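You operate a simulated robot arm through the tools that you are given. There is no shell and no other tool. Be economical: measure what you need, move in short steps, check, and stop when the job is done.

Carry out the task below with a simulated two-armed robot. There is one attempt and no reset: what you move stays moved.

Task
Grease the lever valve's flange, then open it, holding the bar still.
Fine: one hand on the bar, one on the lever; black brush, grease from the grey tin; the brush goes back on its rest. Set down upright: black brush. A coat counts when it lies all over at full strength: go over it till it gets no stronger.

It is judged by the outcome, as a careful person would: the job done as asked, and still so three seconds after it is handed in. It fails if anything else is knocked over, pushed out of place, dropped, spilled or broken.

Robot
Two 7-joint arms with two-finger parallel grippers on one trunk, on a base that drives. Base frame: it is fixed to the floor where the robot stands at the start and does not move with it; the origin is under the middle of the robot, x ahead of it, y to its left, z up; the surface under the hand at the start is at about z = 820. Readings come in mm, rad, newtons and seconds.
The left shoulder is at the start at [70, 163, 1195], the right one opposite. With the tool pointing down near the work surface each hand reaches from about 380 to 880 mm from the robot's upright axis, wherever it stands, measured 20 degrees to its own side. Places, roughly: grease tin [600, 200, 900]; valve lever [600, -300, 900]; valve wheel [600, -700, 900]. Payload 3.43 kg a hand.
The tool frame of a hand sits at the grasp point between the pads (the TCP): z along the fingers, y along the line on which they close. The tips reach 34 mm beyond it. Largest opening 128 mm; finger width 24, thickness 12; the body of the gripper, 48 by 130 mm, starts 96 mm behind the TCP.
Orientation is that of the tool frame in the base frame, as [roll, pitch, yaw] about the fixed x, y, z axes, in that order (R = Rz(yaw) Ry(pitch) Rx(roll)). With the fingers straight down and closing along the base's y, the tool's x points along the base's -x, its y along +y and its z along -z.

Tools
- The arms move only by the tool servo_tool. It takes "left_commands", "right_commands" or both (then of equal length, played together; a hand with none holds still); each is a list of rows, each a list of 7 numbers: the turn, a rotation vector about the tool's x, y, z in rad, then the shift along the tool's x, y, z in mm, then the finger opening in mm, from 0 to 128. In form: [[ax, ay, az, dx, dy, dz, gripper], ...]. A call has 1 to 10 rows; each row is the pose to reach, as a shift and turn from the pose commanded when the call began, along the tool's axes at that moment. Rows are played at 5 a second. More than 50 mm and 0.15 rad between two rows, or a gripper value outside its range, and nothing of the call is played. A pose out of reach is approached as far as the arm can. The call stops where the force on the tool passes 40 N (or 10 N more than at its start, if that is more) or the arm is blocked; 0.2 s more then pass. Each finger travels about 153 mm/s and halts on what it meets, pressing with about 40 N; the grip force reading is that of the motor and also rises with nothing between the fingers. The clock runs only during rows and for 0.2 s after the last one: add rows that repeat a pose to give the fingers time. The reply holds the time, the measured pose of the TCP, the force on the tool along the base axes, the opening and the grip force, in the units named above and with some noise, with the torque about the TCP (base axes, N m) and any sound that the robot's microphone picked up.
- Cameras (640 x 400 px; columns grow to the right, rows downward): "scene" is now at [133.5, -6.3, 1414]; the picture's right is [-0.10, -0.99, 0.00], its down [-0.66, 0.07, -0.74] and it looks along [0.74, -0.07, -0.67] (base axes); focal length 251 px, centre (320, 200). "left" rides on the left gripper at [76, 11, -160] in its tool frame; the picture's right is [-0.15, 0.99, 0.00], its down [-0.88, -0.13, -0.46] and it looks along [-0.45, -0.07, 0.89] (tool axes); focal length 234 px, centre (320, 200). "right" rides on the right gripper at [76, -11, -160] in its tool frame; the picture's right is [0.15, 0.99, 0.00], its down [-0.88, 0.13, -0.46] and it looks along [-0.45, 0.07, 0.89] (tool axes); focal length 234 px, centre (320, 200). There is no depth. A picture from a camera that has moved, and an enlarged one, comes with that camera's place and axes in the base frame and with its lens.
- snapshot(camera): a new picture of that camera. No time passes.
- move_column(by): slides the trunk up (or, below 0, down) by that many mm; the arms and the scene camera ride with it, the base frame stays. It gives what a move gives, with no picture.
- roll_base(legs): drives the robot by 1 to 6 legs, each [ahead, left, turn to the left] in mm, mm and rad, along the robot's own axes; the way and the turn of a leg run together, so that a leg with both is an arc; at most 1500 mm and 3.142 rad a leg. The arms and the cameras ride along, it lands a little off, and it stops where it bumps. It gives what a move gives.
- head_to(pan, tilt): turns the head with the scene camera to pan (to the left, within 1.501 rad either way) and tilt (down, from -0.506 to 1.204), counted from straight ahead of the robot. It gives what a move gives.
- close_up(camera, box): a new picture of the part [left, top, right, bottom] of that camera's present view, enlarged. No time passes.
- sign_off(): hands the job in; it is judged then, once.

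Work in short steps. Places have to be worked out from the pictures, the camera data and where the tool is seen: move nearer, look again, correct. Check each grasp and each placing, and mend what went wrong. You have 120 turns and 100 pictures in all, those below and enlarged ones among them. Open the grippers and draw the arms clear of the work before you hand the job in, unless the task says otherwise; then end with one line.

The tools are called after "Call:" as name(argument=value, ...) on one line, values as JSON. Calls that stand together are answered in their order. servo_tool: Moves the arms, as the interface text tells. Its arguments: {"type":"object","properties":{"left_commands":{"type":"array"},"right_commands":{"type":"array"}},"required":[]} The other tools are called the same way: move_column (by) slides the trunk up or down; roll_base (legs) drives the base; head_to (pan, tilt) turns the head that bears the scene camera; snapshot (camera) takes a picture; close_up (camera, box) takes an enlarged picture of a part of a camera's view; sign_off () hands the job in.

At the start:

```text
t: 0.0
left_tool_pos: [551.3, 117.0, 1191.3]
left_tool_rot: [3.141, 0.001, -3.141]
left_wrist_force: [0.3, -1.3, -0.3]
left_ft_torque: [0.01, 0.02, -0.02]
left_width: 128.0
left_grip_force: 0.1
right_tool_pos: [423.4, -304.6, 1242.5]
right_tool_rot: [-3.142, 0.0, 3.141]
right_wrist_force: [0.0, -0.2, -0.7]
right_ft_torque: [0.0, -0.01, 0.03]
right_width: 128.2
right_grip_force: 0.1
trunk travel left (down, up): [-675.0, 265.0]
robot x, y, heading: [1.1, 1.2, 0.001]
head pan, tilt: [-0.101, 0.731]
```

scene: 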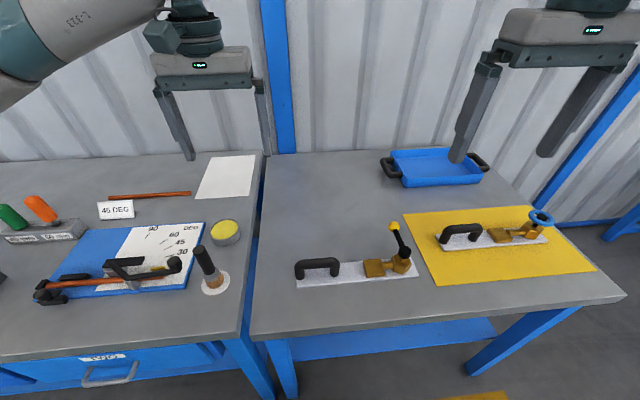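
right: 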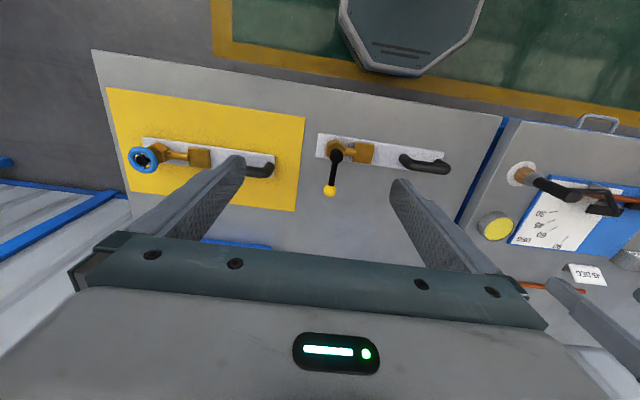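
left: 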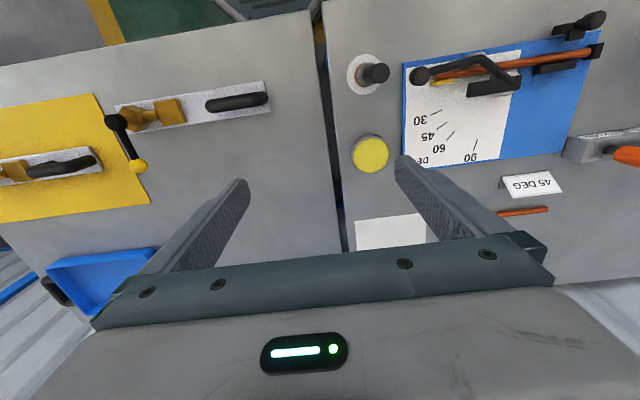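

I'll look closer at the brush and tin, and at the lever valve.

Call:
close_up(camera="scene", box=[180, 200, 260, 310])

Call:
close_up(camera="scene", box=[280, 210, 440, 310])

Call:
close_up(camera="right", box=[280, 110, 600, 250])

Call:
close_up(camera="left", box=[90, 40, 440, 200])

```text
3.64 times, centred on (220, 255) of scene
camera zoom: at [133.5, -6.3, 1414.0], right [-0.1, -0.99, 0.0], down [-0.66, 0.07, -0.74], along [0.74, -0.07, -0.67], focal length 912 px, centre (684, 0)
```

zoom: 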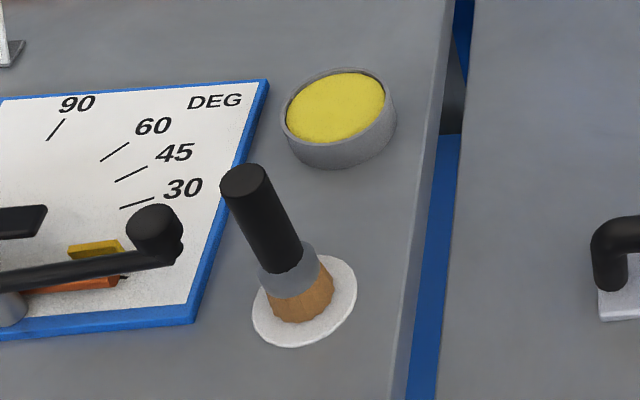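

```text
4.00 times, centred on (360, 260) of scene
camera zoom: at [133.5, -6.3, 1414.0], right [-0.1, -0.99, 0.0], down [-0.66, 0.07, -0.74], along [0.74, -0.07, -0.67], focal length 1004 px, centre (160, -40)
```

zoom: 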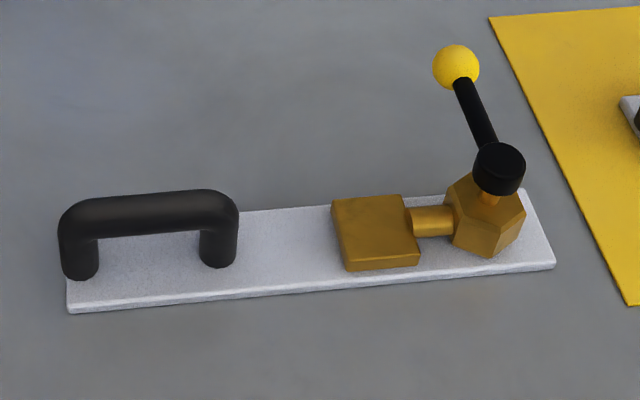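

```text
2.00 times, centred on (440, 180) of right
camera zoom: at [346.9, -316.0, 1403.6], right [-0.15, 0.99, 0.0], down [0.88, 0.13, 0.46], along [0.45, 0.07, -0.89], focal length 468 px, centre (80, 240)
```

zoom: 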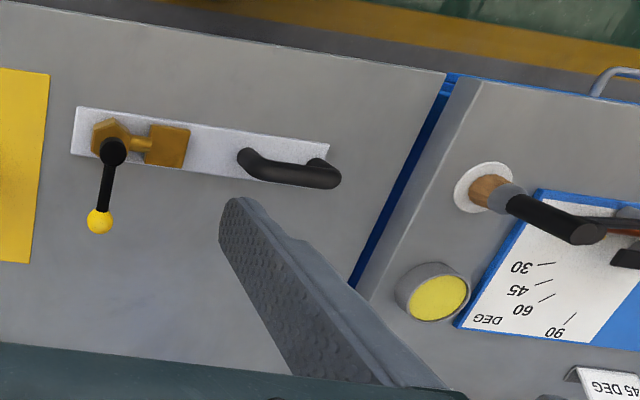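

```text
1.83 times, centred on (265, 120) of left
camera zoom: at [476.5, 127.6, 1350.3], right [0.15, 0.99, 0.0], down [0.88, -0.13, 0.46], along [0.45, -0.07, -0.89], focal length 428 px, centre (421, 346)
```

zoom: 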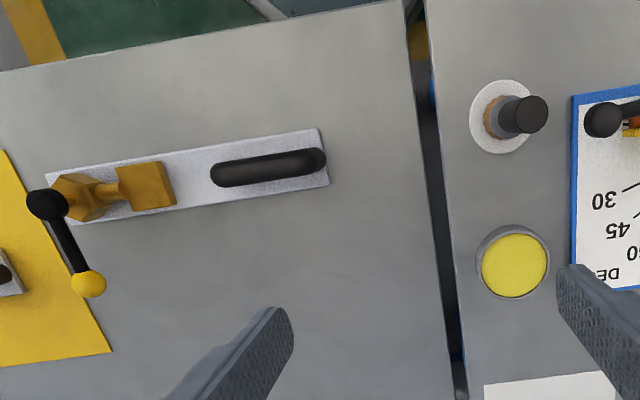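

The brush stands upright near [480, 211], top about z 984; the tin top is about [626, 211, 881]; the hub is about [486, -256, 907] with the ball at [574, -257, 901]. I move the left hand above the brush with the fingers narrowed, then look.

Call:
servo_tool(left_commands=[[0, 0, 0, 24, 32, 15, 110], [0, 0, 0, 48, 64, 30, 90], [0, 0, 0, 71, 95, 45, 80], [0, 0, 0, 71, 95, 71, 80], [0, 0, 0, 71, 95, 71, 80]])

Call:
snapshot(camera="left")

Call:
snapshot(camera="scene")

```text
t: 1.2
left_tool_pos: [481.4, 212.5, 1119.6]
left_tool_rot: [3.142, 0.0, -3.142]
left_wrist_force: [-0.4, 0.3, 0.3]
left_ft_torque: [-0.01, -0.03, 0.0]
left_width: 80.3
left_grip_force: 0.0
right_tool_pos: [423.5, -304.3, 1243.3]
right_tool_rot: [3.141, 0.0, 3.141]
right_wrist_force: [-0.6, -0.5, 0.0]
right_ft_torque: [-0.01, -0.04, -0.01]
right_width: 128.0
right_grip_force: 0.0
trunk travel left (down, up): [-675.0, 265.0]
robot x, y, heading: [0.5, 0.8, 0.007]
head pan, tilt: [-0.101, 0.731]
```

```text
92 pictures are left
camera left: at [406.1, 222.1, 1280.5], right [0.15, 0.99, 0.0], down [0.88, -0.13, 0.46], along [0.45, -0.07, -0.89], focal length 234 px, centre (320, 200)
```

left: 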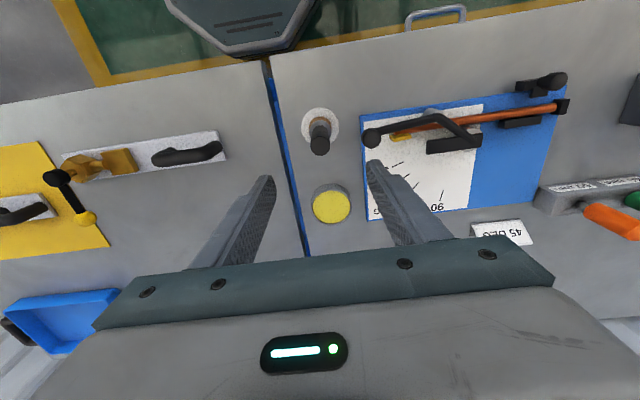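

```text
91 pictures are left
camera scene: at [133.1, -6.5, 1414.1], right [-0.1, -0.99, 0.0], down [-0.66, 0.07, -0.74], along [0.74, -0.07, -0.67], focal length 251 px, centre (320, 200)
```

scene: 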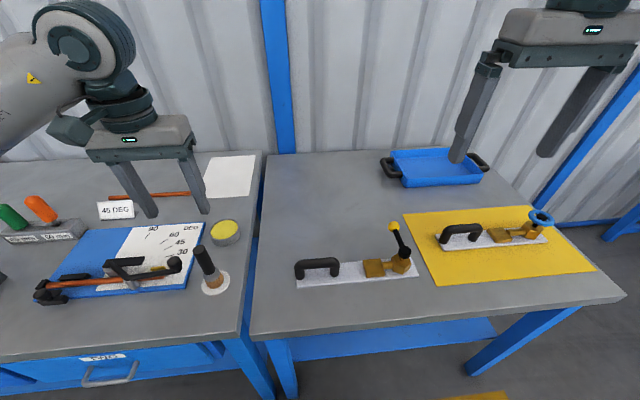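

The pictures confirm the brush axis at about [479, 210]. I descend with the fingers straddling the handle to z 955.

Call:
servo_tool(left_commands=[[0, 0, 0, 2, -2, 45, 80], [0, 0, 0, 2, -2, 90, 80], [0, 0, 0, 2, -2, 130, 80], [0, 0, 0, 2, -2, 164, 80], [0, 0, 0, 2, -2, 164, 80]])

Call:
snapshot(camera="left")

Call:
close_up(camera="scene", box=[140, 180, 300, 310])

```text
t: 2.4
left_tool_pos: [479.0, 209.0, 956.6]
left_tool_rot: [3.141, 0.0, -3.139]
left_wrist_force: [-0.3, 0.4, 0.7]
left_ft_torque: [0.02, 0.0, 0.0]
left_width: 80.2
left_grip_force: 0.0
right_tool_pos: [423.0, -303.1, 1242.7]
right_tool_rot: [-3.14, -0.002, 3.141]
right_wrist_force: [0.4, 0.1, -0.2]
right_ft_torque: [-0.02, -0.01, -0.02]
right_width: 128.0
right_grip_force: 0.1
trunk travel left (down, up): [-675.0, 265.0]
robot x, y, heading: [-0.7, 3.2, 0.005]
head pan, tilt: [-0.101, 0.731]
```

```text
90 pictures are left
camera left: at [403.4, 218.5, 1116.2], right [0.15, 0.99, 0.0], down [0.88, -0.13, 0.46], along [0.45, -0.07, -0.89], focal length 234 px, centre (320, 200)
```

left: 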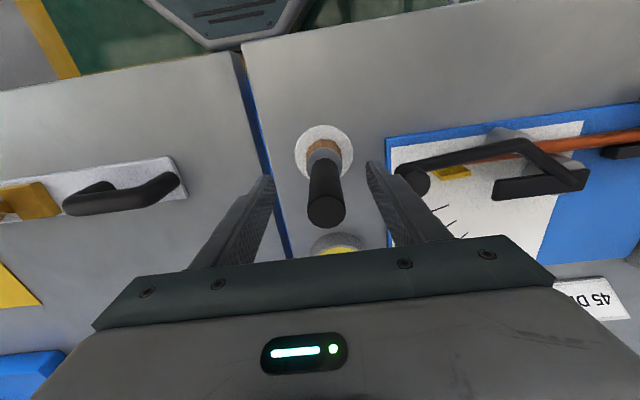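

```text
3.08 times, centred on (220, 245) of scene
camera zoom: at [133.1, -6.5, 1414.1], right [-0.1, -0.99, 0.0], down [-0.66, 0.07, -0.74], along [0.74, -0.07, -0.67], focal length 772 px, centre (628, 62)
```

zoom: 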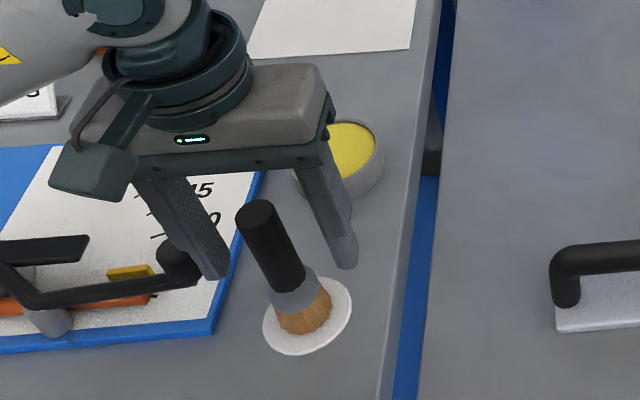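

The brush axis lies between the pads. Closing on the handle.

Call:
servo_tool(left_commands=[[0, 0, 0, 0, 1, 0, 50], [0, 0, 0, 0, 1, 0, 20], [0, 0, 0, 0, 1, 0, 10], [0, 0, 0, 0, 1, 0, 10]])

Call:
snapshot(camera="left")

```text
t: 3.4
left_tool_pos: [478.7, 209.7, 955.9]
left_tool_rot: [3.141, -0.001, -3.141]
left_wrist_force: [0.3, -0.2, 0.4]
left_ft_torque: [0.15, -0.04, 0.01]
left_width: 24.6
left_grip_force: 40.0
right_tool_pos: [423.6, -305.0, 1242.4]
right_tool_rot: [-3.141, 0.0, -3.14]
right_wrist_force: [0.4, -0.4, -0.7]
right_ft_torque: [0.02, -0.03, 0.0]
right_width: 127.9
right_grip_force: 0.1
trunk travel left (down, up): [-675.0, 265.0]
robot x, y, heading: [-0.9, -4.0, -0.002]
head pan, tilt: [-0.101, 0.731]
```

```text
88 pictures are left
camera left: at [403.7, 220.2, 1116.0], right [0.15, 0.99, 0.0], down [0.88, -0.13, 0.46], along [0.45, -0.07, -0.89], focal length 234 px, centre (320, 200)
```

left: 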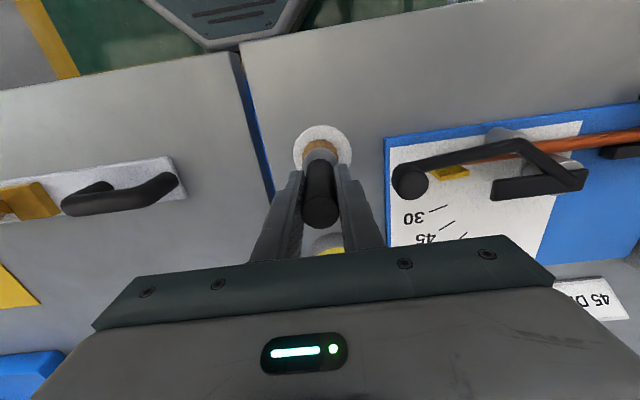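

Firm grip at 24.6 mm; rest pose is TCP about [479, 210, 956]. I lift the brush straight up and look.

Call:
servo_tool(left_commands=[[0, 0, 0, 0, 0, -20, 10], [0, 0, 0, 0, 0, -60, 10], [0, 0, 0, 0, 0, -100, 10], [0, 0, 0, 0, 0, -100, 10]])

Call:
snapshot(camera="left")

Call:
close_up(camera="scene", box=[140, 180, 300, 310])

```text
t: 4.4
left_tool_pos: [478.1, 210.6, 1055.6]
left_tool_rot: [-3.142, 0.001, -3.141]
left_wrist_force: [-0.7, 0.2, -1.5]
left_ft_torque: [0.05, 0.01, -0.03]
left_width: 24.6
left_grip_force: 39.8
right_tool_pos: [423.2, -304.0, 1243.3]
right_tool_rot: [3.141, -0.002, 3.141]
right_wrist_force: [-0.2, -0.2, 0.2]
right_ft_torque: [-0.01, -0.01, 0.01]
right_width: 128.1
right_grip_force: 0.0
trunk travel left (down, up): [-675.0, 265.0]
robot x, y, heading: [-1.1, 0.0, -0.002]
head pan, tilt: [-0.101, 0.731]
```

```text
87 pictures are left
camera left: at [403.7, 221.4, 1215.2], right [0.15, 0.99, 0.0], down [0.88, -0.13, 0.46], along [0.45, -0.07, -0.89], focal length 234 px, centre (320, 200)
```

left: 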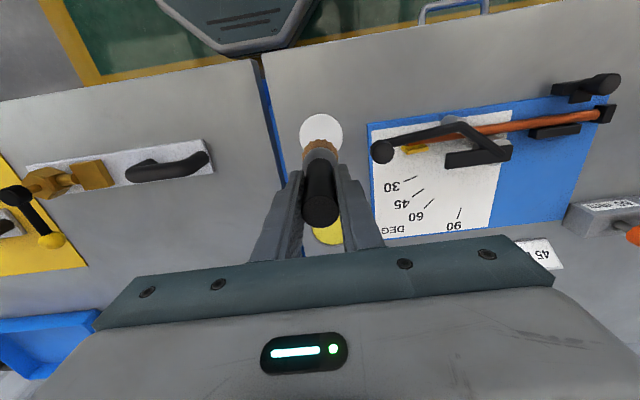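

```text
3.08 times, centred on (220, 245) of scene
camera zoom: at [133.8, -5.8, 1414.0], right [-0.1, -0.99, 0.0], down [-0.66, 0.07, -0.74], along [0.74, -0.08, -0.67], focal length 772 px, centre (628, 62)
```

zoom: 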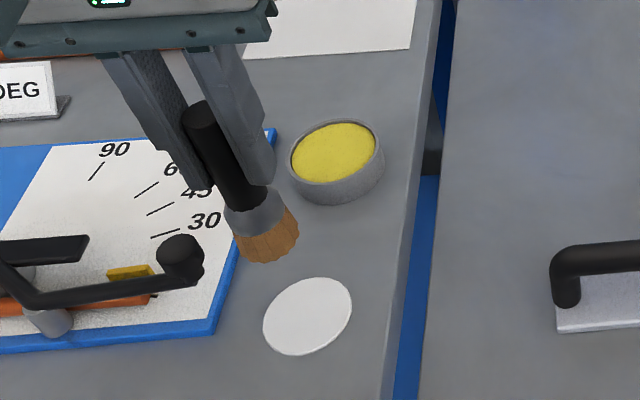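

Brush tip sits about 108 mm below the TCP. I move it over the tin at about [629, 212] and check alignment.

Call:
servo_tool(left_commands=[[0, 0, 0, -45, 0, 0, 10], [0, 0, 0, -90, 0, 0, 10], [0, 0, 0, -130, 1, 10, 10], [0, 0, 0, -151, 1, 35, 10], [0, 0, 0, -151, 1, 35, 10]])

Call:
close_up(camera="scene", box=[160, 160, 300, 260])

Call:
snapshot(camera="left")

Call:
snapshot(camera="right")

```text
t: 5.6
left_tool_pos: [630.5, 211.9, 1021.4]
left_tool_rot: [3.14, 0.001, 3.141]
left_wrist_force: [-0.4, 0.3, -0.9]
left_ft_torque: [0.08, -0.01, -0.01]
left_width: 24.7
left_grip_force: 40.3
right_tool_pos: [422.5, -304.3, 1242.5]
right_tool_rot: [-3.141, 0.0, 3.142]
right_wrist_force: [0.1, 0.2, 0.1]
right_ft_torque: [0.0, 0.0, 0.0]
right_width: 128.0
right_grip_force: 0.0
trunk travel left (down, up): [-675.0, 265.0]
robot x, y, heading: [-3.6, -1.0, -0.001]
head pan, tilt: [-0.101, 0.731]
```

```text
4.00 times, centred on (230, 210) of scene
camera zoom: at [133.0, -6.4, 1414.1], right [-0.1, -0.99, 0.0], down [-0.66, 0.07, -0.74], along [0.74, -0.07, -0.67], focal length 1004 px, centre (680, 160)
```

zoom: 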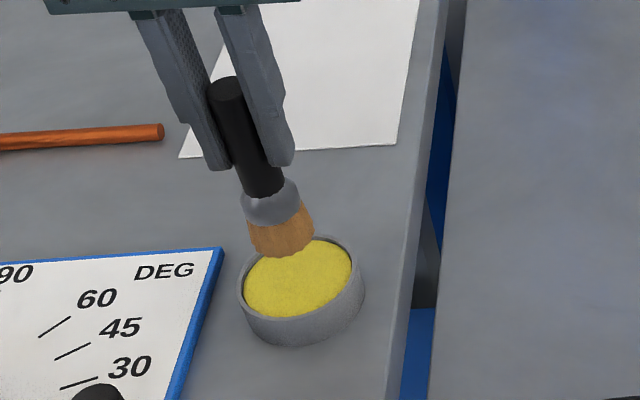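

```text
84 pictures are left
camera left: at [555.4, 222.3, 1179.8], right [0.15, 0.99, 0.0], down [0.88, -0.13, 0.46], along [0.45, -0.07, -0.89], focal length 234 px, centre (320, 200)
```

left: 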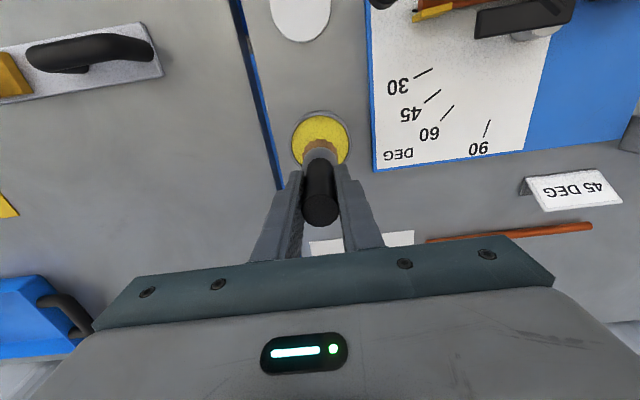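

```text
83 pictures are left
camera right: at [346.4, -316.0, 1403.8], right [-0.15, 0.99, 0.0], down [0.88, 0.13, 0.46], along [0.45, 0.07, -0.89], focal length 234 px, centre (320, 200)
```

right: 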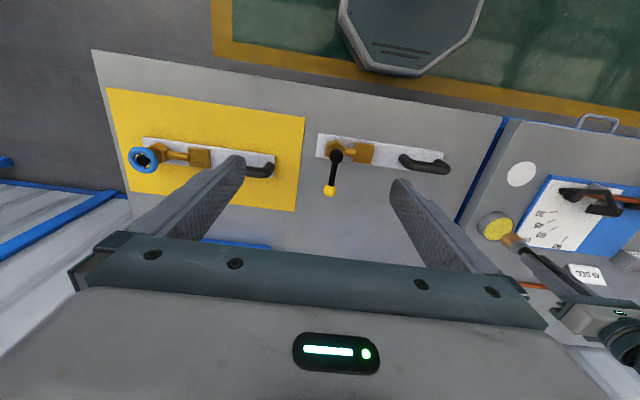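

Aligned within a few mm (tin about 4 mm nearer). I lower the bristles into the grease gently, watching the force.

Call:
servo_tool(left_commands=[[0, 0, 0, 4, 0, 25, 10], [0, 0, 0, 4, 0, 35, 10], [0, 0, 0, 4, 0, 40, 10], [0, 0, 0, 4, 0, 43, 10], [0, 0, 0, 4, 0, 43, 10]])

Call:
close_up(camera="scene", box=[180, 180, 280, 260])

```text
t: 6.8
left_tool_pos: [624.9, 211.5, 982.6]
left_tool_rot: [-3.141, 0.009, -3.14]
left_wrist_force: [6.3, 3.0, 34.5]
left_ft_torque: [0.78, -0.31, -0.04]
left_width: 24.8
left_grip_force: 40.2
right_tool_pos: [421.3, -304.4, 1245.8]
right_tool_rot: [-3.141, 0.002, 3.142]
right_wrist_force: [0.4, 0.1, 0.3]
right_ft_torque: [-0.05, -0.03, 0.0]
right_width: 127.8
right_grip_force: 0.0
trunk travel left (down, up): [-675.0, 265.0]
robot x, y, heading: [-1.1, -1.8, -0.001]
head pan, tilt: [-0.101, 0.731]
```

```text
5.00 times, centred on (230, 220) of scene
camera zoom: at [130.5, -7.1, 1414.8], right [-0.1, -0.99, 0.0], down [-0.66, 0.07, -0.75], along [0.74, -0.07, -0.67], focal length 1254 px, centre (770, 100)
```

zoom: 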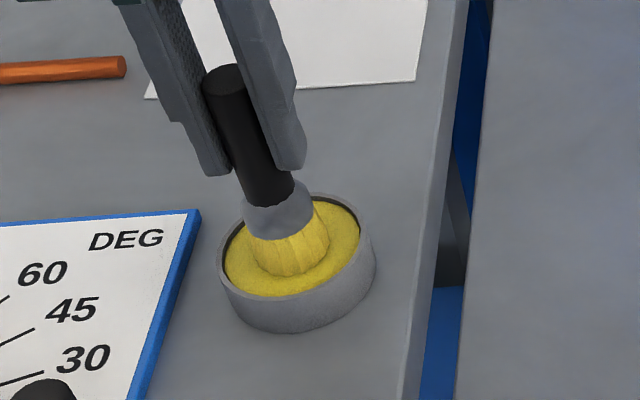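

Bristles are loaded and yellow; contact was firm at TCP z about 983. I lift straight out and inspect the brush and its seat in the grip.

Call:
servo_tool(left_commands=[[0, 0, 0, 0, 0, -10, 10], [0, 0, 0, 0, 0, -40, 10], [0, 0, 0, 0, 0, -80, 10], [0, 0, 0, 0, 0, -100, 10], [0, 0, 0, 0, 0, -100, 10]])

Call:
snapshot(camera="left")

Call:
close_up(camera="scene", box=[160, 140, 300, 260])

Call:
close_up(camera="scene", box=[350, 210, 430, 290])

```text
t: 8.0
left_tool_pos: [625.8, 213.4, 1077.2]
left_tool_rot: [3.141, -0.001, 3.14]
left_wrist_force: [0.2, -0.2, -0.3]
left_ft_torque: [-0.04, 0.0, 0.0]
left_width: 24.8
left_grip_force: 40.1
right_tool_pos: [423.7, -305.2, 1242.8]
right_tool_rot: [3.141, 0.0, -3.141]
right_wrist_force: [-0.5, 0.3, 0.2]
right_ft_torque: [0.0, -0.01, 0.02]
right_width: 127.8
right_grip_force: 0.1
trunk travel left (down, up): [-675.0, 265.0]
robot x, y, heading: [0.8, 0.9, 0.002]
head pan, tilt: [-0.101, 0.731]
```

```text
81 pictures are left
camera left: at [550.3, 223.3, 1238.2], right [0.15, 0.99, 0.0], down [0.88, -0.13, 0.46], along [0.45, -0.07, -0.89], focal length 234 px, centre (320, 200)
```

left: 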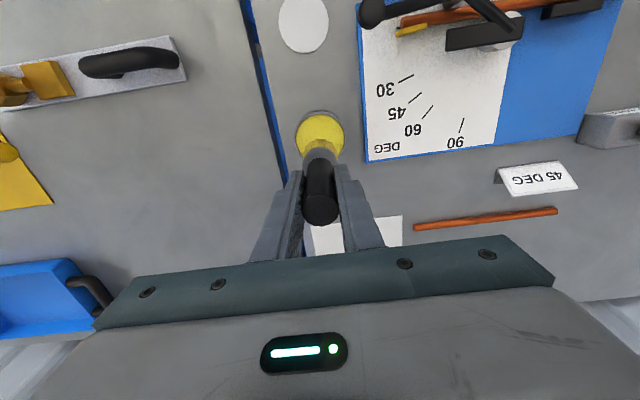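

```text
3.33 times, centred on (230, 200) of scene
camera zoom: at [133.4, -6.2, 1414.0], right [-0.1, -0.99, 0.0], down [-0.66, 0.07, -0.74], along [0.74, -0.07, -0.67], focal length 836 px, centre (620, 200)
```

zoom: 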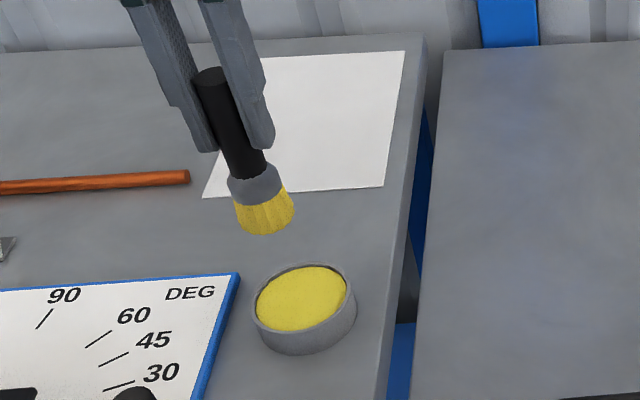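

```text
5.00 times, centred on (390, 250) of scene
camera zoom: at [133.4, -6.2, 1414.0], right [-0.1, -0.99, 0.0], down [-0.66, 0.07, -0.74], along [0.74, -0.07, -0.67], focal length 1254 px, centre (-30, -50)
```

zoom: 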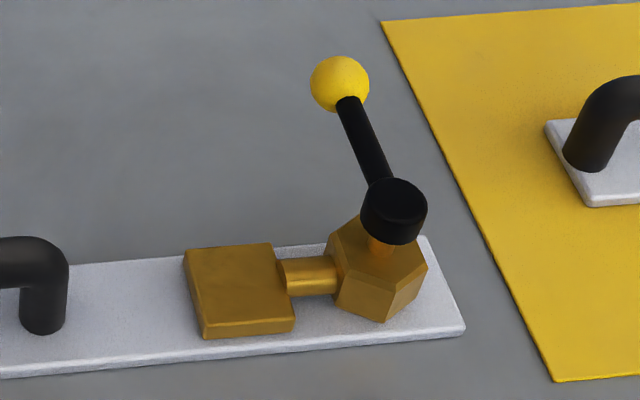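

The brush is loaded and upright in the grip. The flange is the square block, top about z 858, around [482, -180]. I move the brush toward it at height while drawing the right hand aside, and look.

Call:
servo_tool(left_commands=[[0, 0, 0, 16, -40, 0, 10], [0, 0, 0, 32, -80, 0, 10], [0, 0, 0, 48, -120, 0, 10], [0, 0, 0, 64, -160, 0, 10], [0, 0, 0, 80, -200, 0, 10], [0, 0, 0, 96, -240, 0, 10], [0, 0, 0, 112, -280, 0, 10], [0, 0, 0, 130, -310, 0, 10], [0, 0, 0, 146, -333, 5, 10], [0, 0, 0, 146, -333, 10, 10]], right_commands=[[0, 0, 0, 0, -20, 0, 128], [0, 0, 0, 0, -50, 0, 128], [0, 0, 0, 0, -80, 0, 128], [0, 0, 0, 0, -110, 0, 128], [0, 0, 0, 0, -140, 0, 128], [0, 0, 0, 0, -160, 0, 128], [0, 0, 0, 0, -160, 0, 128], [0, 0, 0, 0, -160, 0, 128], [0, 0, 0, 0, -160, 0, 128], [0, 0, 0, 0, -160, 0, 128]])

Call:
snapshot(camera="left")

Call:
snapshot(camera="scene")

Call:
snapshot(camera="right")

```text
t: 10.2
left_tool_pos: [480.7, -120.0, 1068.2]
left_tool_rot: [-3.14, 0.0, -3.14]
left_wrist_force: [-0.2, 0.6, -0.9]
left_ft_torque: [0.01, 0.02, -0.01]
left_width: 24.7
left_grip_force: 40.4
right_tool_pos: [422.6, -463.4, 1241.7]
right_tool_rot: [-3.141, -0.001, -3.141]
right_wrist_force: [0.0, 1.2, -0.1]
right_ft_torque: [-0.04, 0.0, 0.03]
right_width: 128.0
right_grip_force: 0.1
trunk travel left (down, up): [-675.0, 265.0]
robot x, y, heading: [0.7, 0.6, -0.004]
head pan, tilt: [-0.101, 0.731]
```

```text
78 pictures are left
camera left: at [405.6, -109.9, 1228.0], right [0.15, 0.99, 0.0], down [0.88, -0.13, 0.46], along [0.45, -0.07, -0.89], focal length 234 px, centre (320, 200)
```

left: 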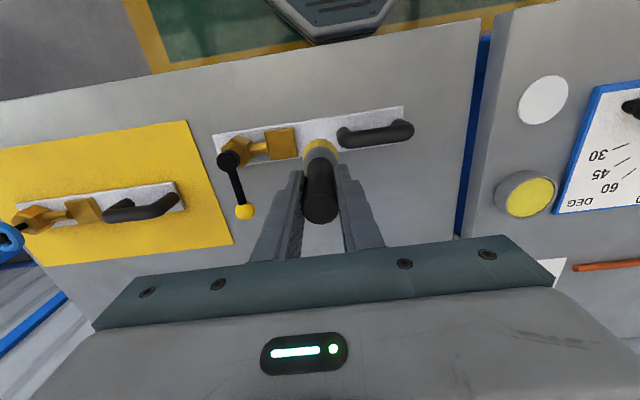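

```text
77 pictures are left
camera scene: at [134.0, -5.6, 1414.0], right [-0.1, -0.99, 0.0], down [-0.66, 0.07, -0.74], along [0.74, -0.08, -0.67], focal length 251 px, centre (320, 200)
```

scene: 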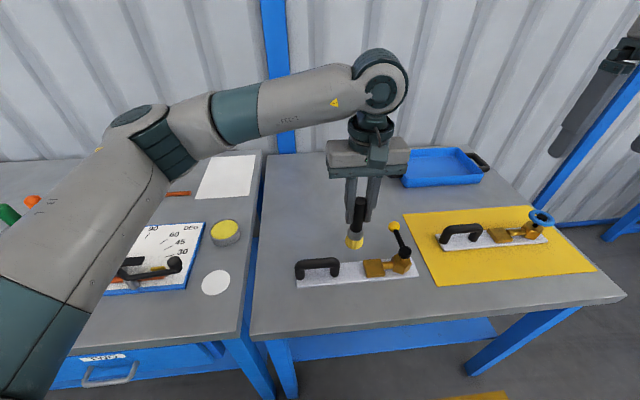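

```text
76 pictures are left
camera right: at [346.9, -475.3, 1402.8], right [-0.15, 0.99, 0.0], down [0.88, 0.13, 0.46], along [0.45, 0.07, -0.89], focal length 234 px, centre (320, 200)
```

right: 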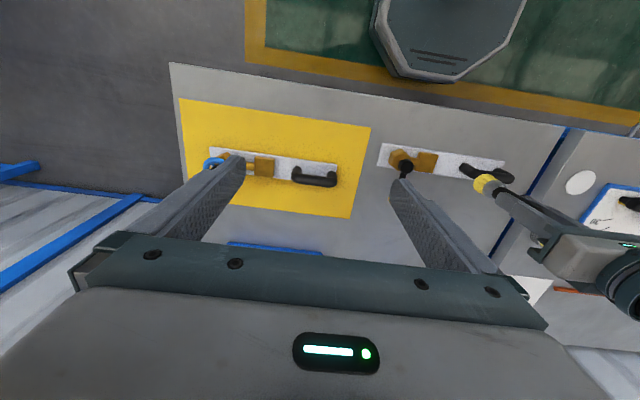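

Flange centre now reads about [482, -183, 858]. I move over it with bristles about 30 mm above.

Call:
servo_tool(left_commands=[[0, 0, 0, -1, -40, 5, 10], [0, 0, 0, -1, -63, 30, 10], [0, 0, 0, -1, -63, 68, 10], [0, 0, 0, -1, -63, 68, 10]])

Call:
close_up(camera="left", box=[220, 80, 420, 220])

Call:
close_up(camera="scene", box=[330, 190, 430, 290])

Call:
close_up(camera="right", box=[370, 120, 530, 220])

```text
t: 11.2
left_tool_pos: [481.1, -183.5, 997.7]
left_tool_rot: [3.14, 0.0, 3.141]
left_wrist_force: [0.0, 0.1, -1.2]
left_ft_torque: [0.03, -0.03, 0.0]
left_width: 24.6
left_grip_force: 40.1
right_tool_pos: [422.1, -465.7, 1241.4]
right_tool_rot: [-3.141, -0.002, -3.141]
right_wrist_force: [0.8, 0.0, -0.8]
right_ft_torque: [0.03, -0.04, 0.01]
right_width: 128.0
right_grip_force: 0.1
trunk travel left (down, up): [-675.0, 265.0]
robot x, y, heading: [-0.1, -1.8, 0.002]
head pan, tilt: [-0.101, 0.731]
```

```text
2.86 times, centred on (320, 150) of left
camera zoom: at [405.0, -174.2, 1157.8], right [0.15, 0.99, 0.0], down [0.88, -0.13, 0.46], along [0.45, -0.07, -0.89], focal length 669 px, centre (320, 343)
```

zoom: 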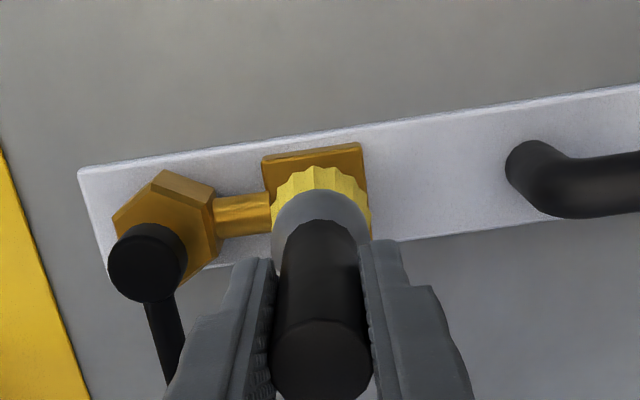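

```text
4.00 times, centred on (380, 240) of scene
camera zoom: at [133.0, -7.2, 1414.1], right [-0.1, -0.99, 0.0], down [-0.66, 0.07, -0.74], along [0.74, -0.07, -0.67], focal length 1004 px, centre (80, 40)
```

zoom: 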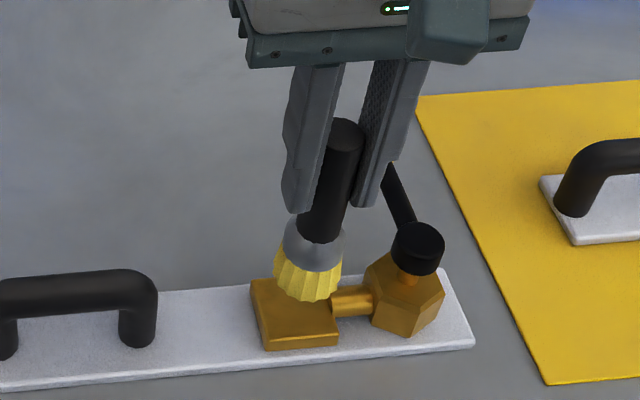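

```text
4.00 times, centred on (450, 170) of right
camera zoom: at [345.9, -476.8, 1402.5], right [-0.15, 0.99, 0.0], down [0.88, 0.13, 0.46], along [0.45, 0.07, -0.89], focal length 937 px, centre (-200, 320)
```

zoom: 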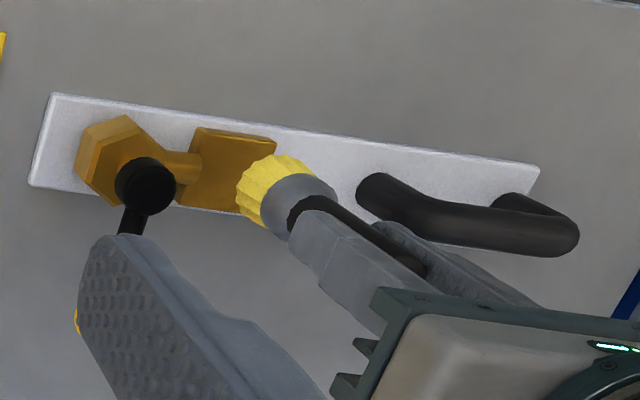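

Centred over the flange. I descend in small steps until light contact.

Call:
servo_tool(left_commands=[[0, 0, 0, -1, -1, 15, 10], [0, 0, 0, -1, -1, 22, 10], [0, 0, 0, -1, -1, 26, 10], [0, 0, 0, -1, -1, 29, 10], [0, 0, 0, -1, -1, 31, 10]])

Call:
close_up(camera="scene", box=[330, 190, 430, 290])

```text
t: 12.4
left_tool_pos: [482.2, -184.4, 966.6]
left_tool_rot: [3.141, 0.0, -3.141]
left_wrist_force: [-0.7, -0.5, -0.6]
left_ft_torque: [-0.02, -0.01, -0.02]
left_width: 24.6
left_grip_force: 40.3
right_tool_pos: [423.7, -463.5, 1241.8]
right_tool_rot: [-3.141, -0.001, -3.14]
right_wrist_force: [-0.6, -0.6, 0.0]
right_ft_torque: [-0.02, -0.03, 0.02]
right_width: 128.0
right_grip_force: 0.1
trunk travel left (down, up): [-675.0, 265.0]
robot x, y, heading: [-0.3, 0.3, -0.005]
head pan, tilt: [-0.101, 0.731]
```

```text
4.00 times, centred on (380, 240) of scene
camera zoom: at [133.5, -6.5, 1414.0], right [-0.1, -0.99, 0.0], down [-0.66, 0.07, -0.74], along [0.74, -0.07, -0.67], focal length 1004 px, centre (80, 40)
```

zoom: 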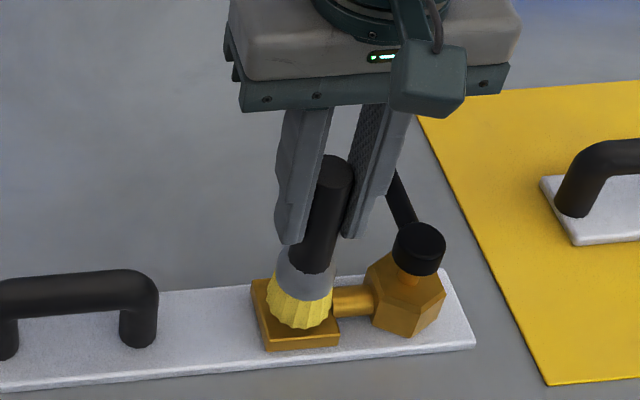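

No contact yet; I keep lowering in 2 mm steps.

Call:
servo_tool(left_commands=[[0, 0, 0, 0, 0, 2, 10], [0, 0, 0, 0, 0, 4, 10], [0, 0, 0, 0, 0, 6, 10], [0, 0, 0, 0, 0, 7, 10]])

Call:
close_up(camera="scene", box=[350, 220, 430, 290])

```text
t: 13.4
left_tool_pos: [482.4, -185.0, 962.4]
left_tool_rot: [3.141, -0.001, -3.14]
left_wrist_force: [-0.5, -1.5, -1.2]
left_ft_torque: [-0.02, -0.01, 0.0]
left_width: 24.8
left_grip_force: 40.9
right_tool_pos: [423.4, -464.0, 1242.3]
right_tool_rot: [-3.141, -0.001, -3.141]
right_wrist_force: [0.0, -0.4, 0.4]
right_ft_torque: [-0.03, 0.0, 0.0]
right_width: 128.0
right_grip_force: 0.1
trunk travel left (down, up): [-675.0, 265.0]
robot x, y, heading: [-0.2, -2.3, -0.003]
head pan, tilt: [-0.101, 0.731]
```

```text
5.71 times, centred on (390, 255) of scene
camera zoom: at [133.5, -6.5, 1414.0], right [-0.1, -0.99, 0.0], down [-0.66, 0.07, -0.74], along [0.74, -0.07, -0.67], focal length 1434 px, centre (-80, -114)
```

zoom: 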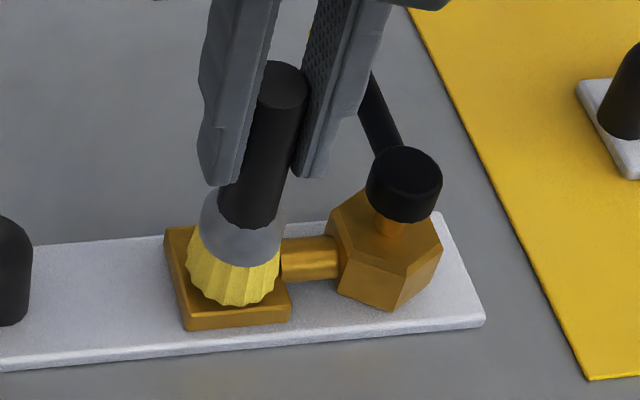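

Still free. Lower further in small steps.

Call:
servo_tool(left_commands=[[0, 0, 0, 0, 0, 2, 10], [0, 0, 0, 0, 0, 4, 10], [0, 0, 0, 0, 0, 6, 10], [0, 0, 0, 0, 0, 8, 10], [0, 0, 0, 0, 0, 8, 10]])

Call:
close_up(camera="scene", box=[350, 220, 430, 290])

```text
t: 14.6
left_tool_pos: [483.5, -184.7, 956.8]
left_tool_rot: [-3.141, 0.004, -3.14]
left_wrist_force: [3.4, 1.4, 23.6]
left_ft_torque: [0.63, -0.25, -0.05]
left_width: 24.8
left_grip_force: 40.1
right_tool_pos: [421.4, -464.3, 1243.4]
right_tool_rot: [3.141, 0.002, -3.141]
right_wrist_force: [0.7, 0.3, -0.8]
right_ft_torque: [-0.04, 0.04, 0.01]
right_width: 127.9
right_grip_force: 0.1
trunk travel left (down, up): [-675.0, 265.0]
robot x, y, heading: [0.4, 0.0, 0.0]
head pan, tilt: [-0.101, 0.731]
```

```text
5.71 times, centred on (390, 255) of scene
camera zoom: at [131.9, -5.5, 1414.5], right [-0.1, -0.99, 0.0], down [-0.66, 0.07, -0.74], along [0.74, -0.08, -0.67], focal length 1434 px, centre (-80, -114)
```

zoom: 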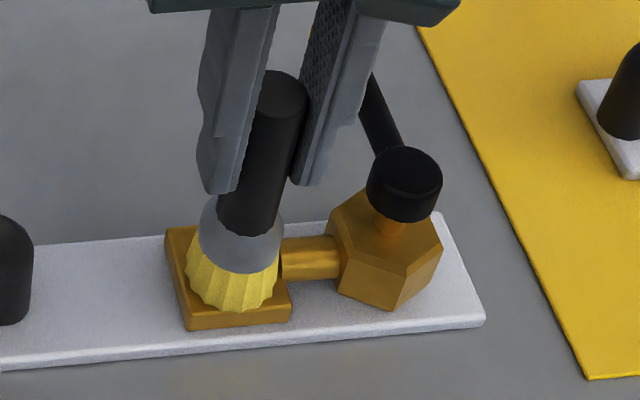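

Contact at TCP z about 957 (23.6 N). I ease off to a light press and stroke over the whole face with ±8 mm moves.

Call:
servo_tool(left_commands=[[0, 0, 0, 0, 0, -3, 10], [0, 0, 0, 8, 0, -3, 10], [0, 0, 0, 8, 8, -3, 10], [0, 0, 0, 0, 8, -3, 10], [0, 0, 0, -8, 8, -3, 10], [0, 0, 0, -8, 0, -3, 10], [0, 0, 0, -8, -8, -3, 10], [0, 0, 0, 0, -8, -3, 10], [0, 0, 0, 8, -8, -3, 10], [0, 0, 0, 0, 0, -3, 10]])

Call:
close_up(camera="scene", box=[350, 220, 430, 290])

```text
t: 16.8
left_tool_pos: [481.5, -184.7, 956.2]
left_tool_rot: [-3.141, 0.001, -3.141]
left_wrist_force: [-1.2, -0.1, -1.0]
left_ft_torque: [0.03, 0.04, 0.04]
left_width: 24.8
left_grip_force: 39.7
right_tool_pos: [424.7, -464.1, 1241.6]
right_tool_rot: [-3.141, 0.001, -3.141]
right_wrist_force: [0.5, 0.1, 0.9]
right_ft_torque: [0.0, 0.0, 0.02]
right_width: 128.0
right_grip_force: 0.1
trunk travel left (down, up): [-675.0, 265.0]
robot x, y, heading: [-1.3, 0.6, -0.002]
head pan, tilt: [-0.101, 0.731]
```

```text
5.71 times, centred on (390, 255) of scene
camera zoom: at [134.1, -5.8, 1414.0], right [-0.1, -0.99, 0.0], down [-0.67, 0.07, -0.74], along [0.74, -0.08, -0.67], focal length 1434 px, centre (-80, -114)
```

zoom: 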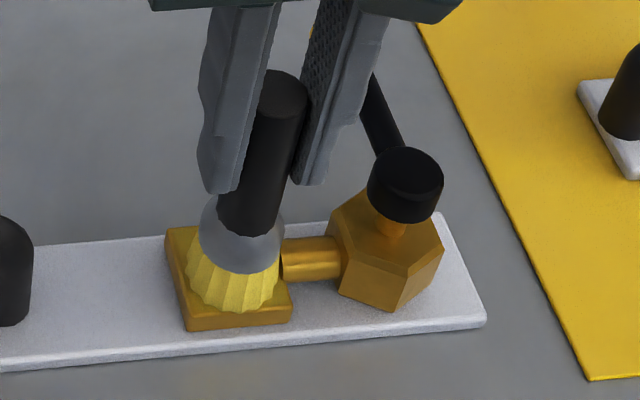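

Force is now near zero. I lift the brush to see what has been deposited.

Call:
servo_tool(left_commands=[[0, 0, 0, 0, 0, -20, 10], [0, 0, 0, 0, 30, -60, 10], [0, 0, 0, 0, 70, -75, 10], [0, 0, 0, 0, 70, -75, 10]])

Call:
close_up(camera="scene", box=[350, 220, 430, 290])

Call:
close_up(camera="left", box=[200, 90, 360, 190])

```text
t: 17.8
left_tool_pos: [479.4, -116.3, 1029.7]
left_tool_rot: [3.139, 0.001, -3.141]
left_wrist_force: [0.0, -0.3, 0.3]
left_ft_torque: [0.02, 0.02, 0.02]
left_width: 24.8
left_grip_force: 39.6
right_tool_pos: [423.2, -466.7, 1241.2]
right_tool_rot: [3.139, 0.0, 3.141]
right_wrist_force: [0.0, -1.6, -0.3]
right_ft_torque: [0.0, 0.01, 0.0]
right_width: 128.1
right_grip_force: 0.0
trunk travel left (down, up): [-675.0, 265.0]
robot x, y, heading: [-4.1, -0.2, 0.002]
head pan, tilt: [-0.101, 0.731]
```

```text
5.71 times, centred on (390, 255) of scene
camera zoom: at [133.6, -8.1, 1414.0], right [-0.1, -0.99, 0.0], down [-0.66, 0.07, -0.74], along [0.74, -0.07, -0.67], focal length 1434 px, centre (-80, -114)
```

zoom: 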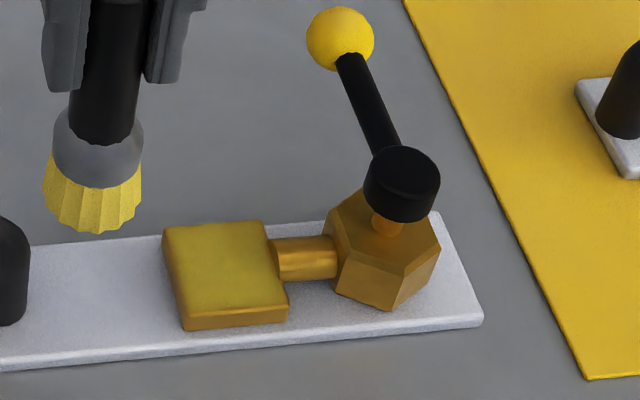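

```text
4.00 times, centred on (280, 140) of left
camera zoom: at [405.5, -106.3, 1190.8], right [0.15, 0.99, 0.0], down [0.88, -0.13, 0.46], along [0.45, -0.07, -0.89], focal length 937 px, centre (480, 440)
```

zoom: 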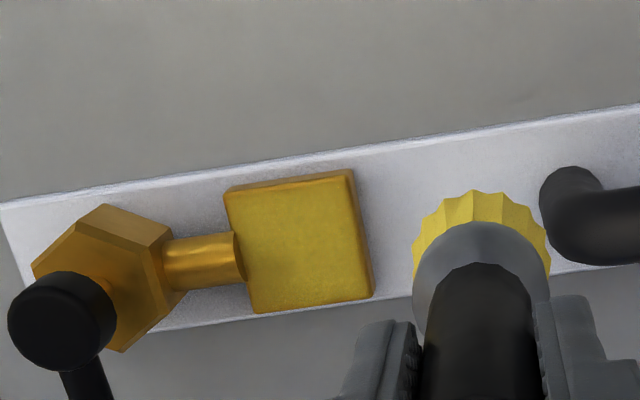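

The coat is forming but still weak. I go over it again with wider strokes and a touch more pressure, to see how it builds.

Call:
servo_tool(left_commands=[[0, 0, 0, -2, -40, 20, 10], [0, 0, 0, -2, -71, 55, 10], [0, 0, 0, -2, -71, 76, 10], [0, 0, 0, 9, -61, 76, 10], [0, 0, 0, -13, -61, 76, 10], [0, 0, 0, -13, -71, 76, 10], [0, 0, 0, 9, -71, 76, 10], [0, 0, 0, 9, -81, 76, 10], [0, 0, 0, -13, -81, 76, 10], [0, 0, 0, -2, -71, 76, 10]])

Call:
servo_tool(left_commands=[[0, 0, 0, 11, 10, 0, 10], [0, 0, 0, 0, 10, 0, 10], [0, 0, 0, -11, 10, 0, 10], [0, 0, 0, -11, 0, 0, 10], [0, 0, 0, -11, -10, 0, 10], [0, 0, 0, 0, -10, 0, 10], [0, 0, 0, 11, -10, 0, 10], [0, 0, 0, 11, 0, 0, 10], [0, 0, 0, 0, 0, -20, 10], [0, 0, 0, 0, 35, -45, 10]])

Call:
servo_tool(left_commands=[[0, 0, 0, 0, 35, -25, 10], [0, 0, 0, 0, 35, -25, 10]])

Call:
close_up(camera="scene", box=[350, 220, 430, 290])

Call:
close_up(camera="left", box=[200, 90, 360, 190])

```text
t: 20.0
left_tool_pos: [482.5, -184.5, 956.1]
left_tool_rot: [-3.14, 0.002, -3.141]
left_wrist_force: [1.9, -4.2, 14.5]
left_ft_torque: [-0.5, -0.16, -0.03]
left_width: 24.7
left_grip_force: 40.1
right_tool_pos: [423.0, -463.9, 1242.3]
right_tool_rot: [3.141, 0.0, -3.141]
right_wrist_force: [-0.5, 0.4, 0.8]
right_ft_torque: [-0.03, -0.01, 0.01]
right_width: 128.1
right_grip_force: 0.1
trunk travel left (down, up): [-675.0, 265.0]
robot x, y, heading: [-3.4, 1.7, 0.003]
head pan, tilt: [-0.101, 0.731]
```

```text
t: 22.2
left_tool_pos: [482.9, -149.4, 1000.4]
left_tool_rot: [-3.14, 0.0, 3.141]
left_wrist_force: [0.3, 0.5, -0.8]
left_ft_torque: [-0.01, -0.01, 0.04]
left_width: 24.8
left_grip_force: 39.9
right_tool_pos: [422.9, -461.1, 1242.2]
right_tool_rot: [-3.141, 0.001, -3.141]
right_wrist_force: [-0.6, 0.6, 0.0]
right_ft_torque: [-0.02, 0.01, -0.01]
right_width: 127.9
right_grip_force: 0.1
trunk travel left (down, up): [-675.0, 265.0]
robot x, y, heading: [1.1, 0.9, 0.002]
head pan, tilt: [-0.101, 0.731]
```

```text
t: 22.8
left_tool_pos: [484.0, -114.9, 1024.7]
left_tool_rot: [-3.141, 0.0, -3.139]
left_wrist_force: [0.6, -0.6, -0.7]
left_ft_torque: [0.02, 0.02, 0.0]
left_width: 24.7
left_grip_force: 40.1
right_tool_pos: [423.0, -464.5, 1241.5]
right_tool_rot: [-3.141, -0.002, -3.141]
right_wrist_force: [0.0, -0.4, -0.2]
right_ft_torque: [0.01, -0.03, -0.03]
right_width: 128.0
right_grip_force: 0.1
trunk travel left (down, up): [-675.0, 265.0]
robot x, y, heading: [-2.0, -2.6, -0.001]
head pan, tilt: [-0.101, 0.731]
```

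```text
5.71 times, centred on (390, 255) of scene
camera zoom: at [133.6, -6.9, 1414.0], right [-0.1, -0.99, 0.0], down [-0.66, 0.07, -0.74], along [0.74, -0.07, -0.67], focal length 1434 px, centre (-80, -114)
```

zoom: 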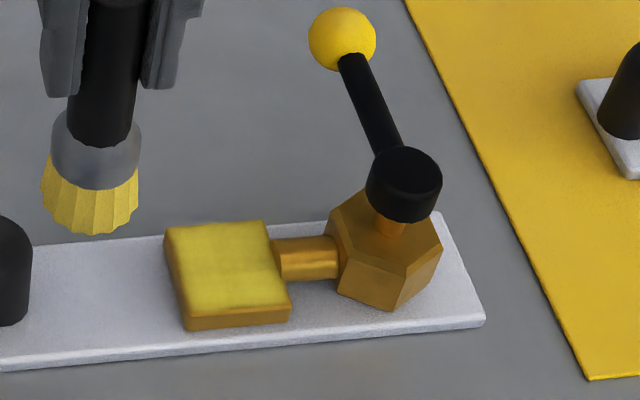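

```text
4.00 times, centred on (280, 140) of left
camera zoom: at [408.2, -105.2, 1184.6], right [0.15, 0.99, 0.0], down [0.88, -0.13, 0.46], along [0.45, -0.07, -0.89], focal length 937 px, centre (480, 440)
```

zoom: 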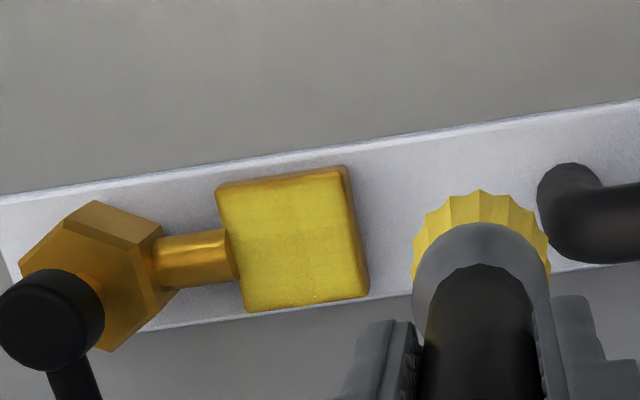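

Clearly stronger. I continue with another two passes, reaching a little wider to the edges.

Call:
servo_tool(left_commands=[[0, 0, 0, 0, -40, 25, 10], [0, 0, 0, 0, -70, 55, 10], [0, 0, 0, 0, -70, 70, 10], [0, 0, 0, 13, -58, 70, 10], [0, 0, 0, -13, -58, 70, 10], [0, 0, 0, -13, -66, 70, 10], [0, 0, 0, 13, -70, 70, 10], [0, 0, 0, 13, -82, 70, 10], [0, 0, 0, -13, -82, 70, 10], [0, 0, 0, 0, -70, 70, 10]])

Call:
servo_tool(left_commands=[[0, 0, 0, 13, 12, 0, 10], [0, 0, 0, 13, -12, 0, 10], [0, 0, 0, 5, -12, 0, 10], [0, 0, 0, 5, 12, 0, 10], [0, 0, 0, -5, 12, 0, 10], [0, 0, 0, -5, -12, 0, 10], [0, 0, 0, -13, -12, 0, 10], [0, 0, 0, -13, 12, 0, 10], [0, 0, 0, 0, 0, -20, 10], [0, 0, 0, 0, 35, -45, 10]])

Call:
servo_tool(left_commands=[[0, 0, 0, 0, 35, -25, 10], [0, 0, 0, 0, 35, -25, 10]])

Call:
close_up(camera="scene", box=[350, 220, 430, 290])

Call:
close_up(camera="left", box=[200, 90, 360, 190])

```text
t: 25.0
left_tool_pos: [483.1, -184.4, 955.1]
left_tool_rot: [-3.141, 0.001, -3.142]
left_wrist_force: [0.1, 1.4, 0.9]
left_ft_torque: [0.06, -0.07, -0.02]
left_width: 23.9
left_grip_force: 40.1
right_tool_pos: [421.5, -463.7, 1241.1]
right_tool_rot: [-3.141, -0.001, 3.141]
right_wrist_force: [-0.9, 0.4, 0.7]
right_ft_torque: [-0.04, 0.0, -0.03]
right_width: 128.2
right_grip_force: 0.0
trunk travel left (down, up): [-675.0, 265.0]
robot x, y, heading: [3.9, 0.7, 0.005]
head pan, tilt: [-0.101, 0.731]
```

```text
t: 27.2
left_tool_pos: [484.7, -149.9, 1000.6]
left_tool_rot: [-3.139, -0.001, -3.141]
left_wrist_force: [0.1, 0.2, -0.7]
left_ft_torque: [-0.07, 0.02, -0.01]
left_width: 23.8
left_grip_force: 40.0
right_tool_pos: [423.0, -460.9, 1242.8]
right_tool_rot: [-3.139, 0.0, 3.141]
right_wrist_force: [1.5, 0.6, 0.7]
right_ft_torque: [-0.05, 0.0, 0.01]
right_width: 127.8
right_grip_force: 0.0
trunk travel left (down, up): [-675.0, 265.0]
robot x, y, heading: [2.5, -2.1, 0.001]
head pan, tilt: [-0.101, 0.731]
```

```text
t: 27.8
left_tool_pos: [483.7, -114.9, 1024.9]
left_tool_rot: [3.142, 0.002, -3.14]
left_wrist_force: [0.3, -0.2, -0.2]
left_ft_torque: [0.0, 0.03, 0.02]
left_width: 23.6
left_grip_force: 39.8
right_tool_pos: [423.4, -465.2, 1240.6]
right_tool_rot: [3.141, -0.001, -3.141]
right_wrist_force: [-0.6, -0.4, 0.5]
right_ft_torque: [-0.02, 0.02, -0.01]
right_width: 127.9
right_grip_force: 0.1
trunk travel left (down, up): [-675.0, 265.0]
robot x, y, heading: [-0.2, -1.1, 0.005]
head pan, tilt: [-0.101, 0.731]
```

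```text
5.71 times, centred on (390, 255) of scene
camera zoom: at [133.8, -6.7, 1414.0], right [-0.1, -0.99, 0.0], down [-0.66, 0.07, -0.74], along [0.74, -0.07, -0.67], focal length 1434 px, centre (-80, -114)
```

zoom: 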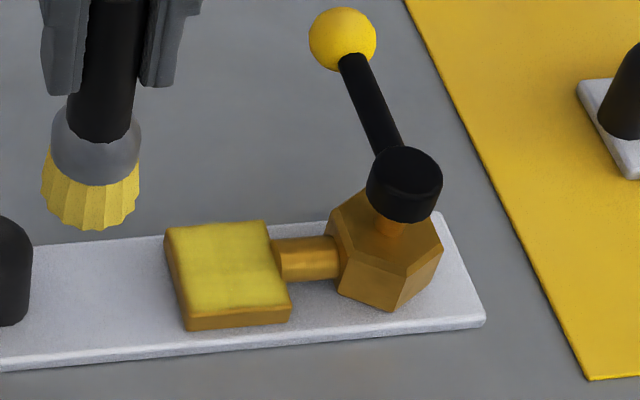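

```text
4.00 times, centred on (280, 140) of left
camera zoom: at [409.0, -105.1, 1184.9], right [0.15, 0.99, 0.0], down [0.88, -0.13, 0.46], along [0.45, -0.07, -0.89], focal length 937 px, centre (480, 440)
```

zoom: 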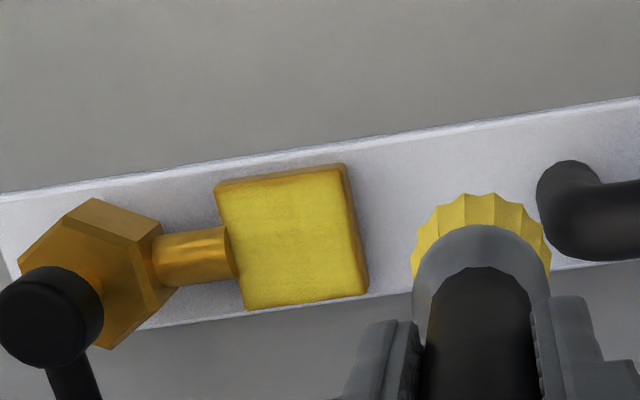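

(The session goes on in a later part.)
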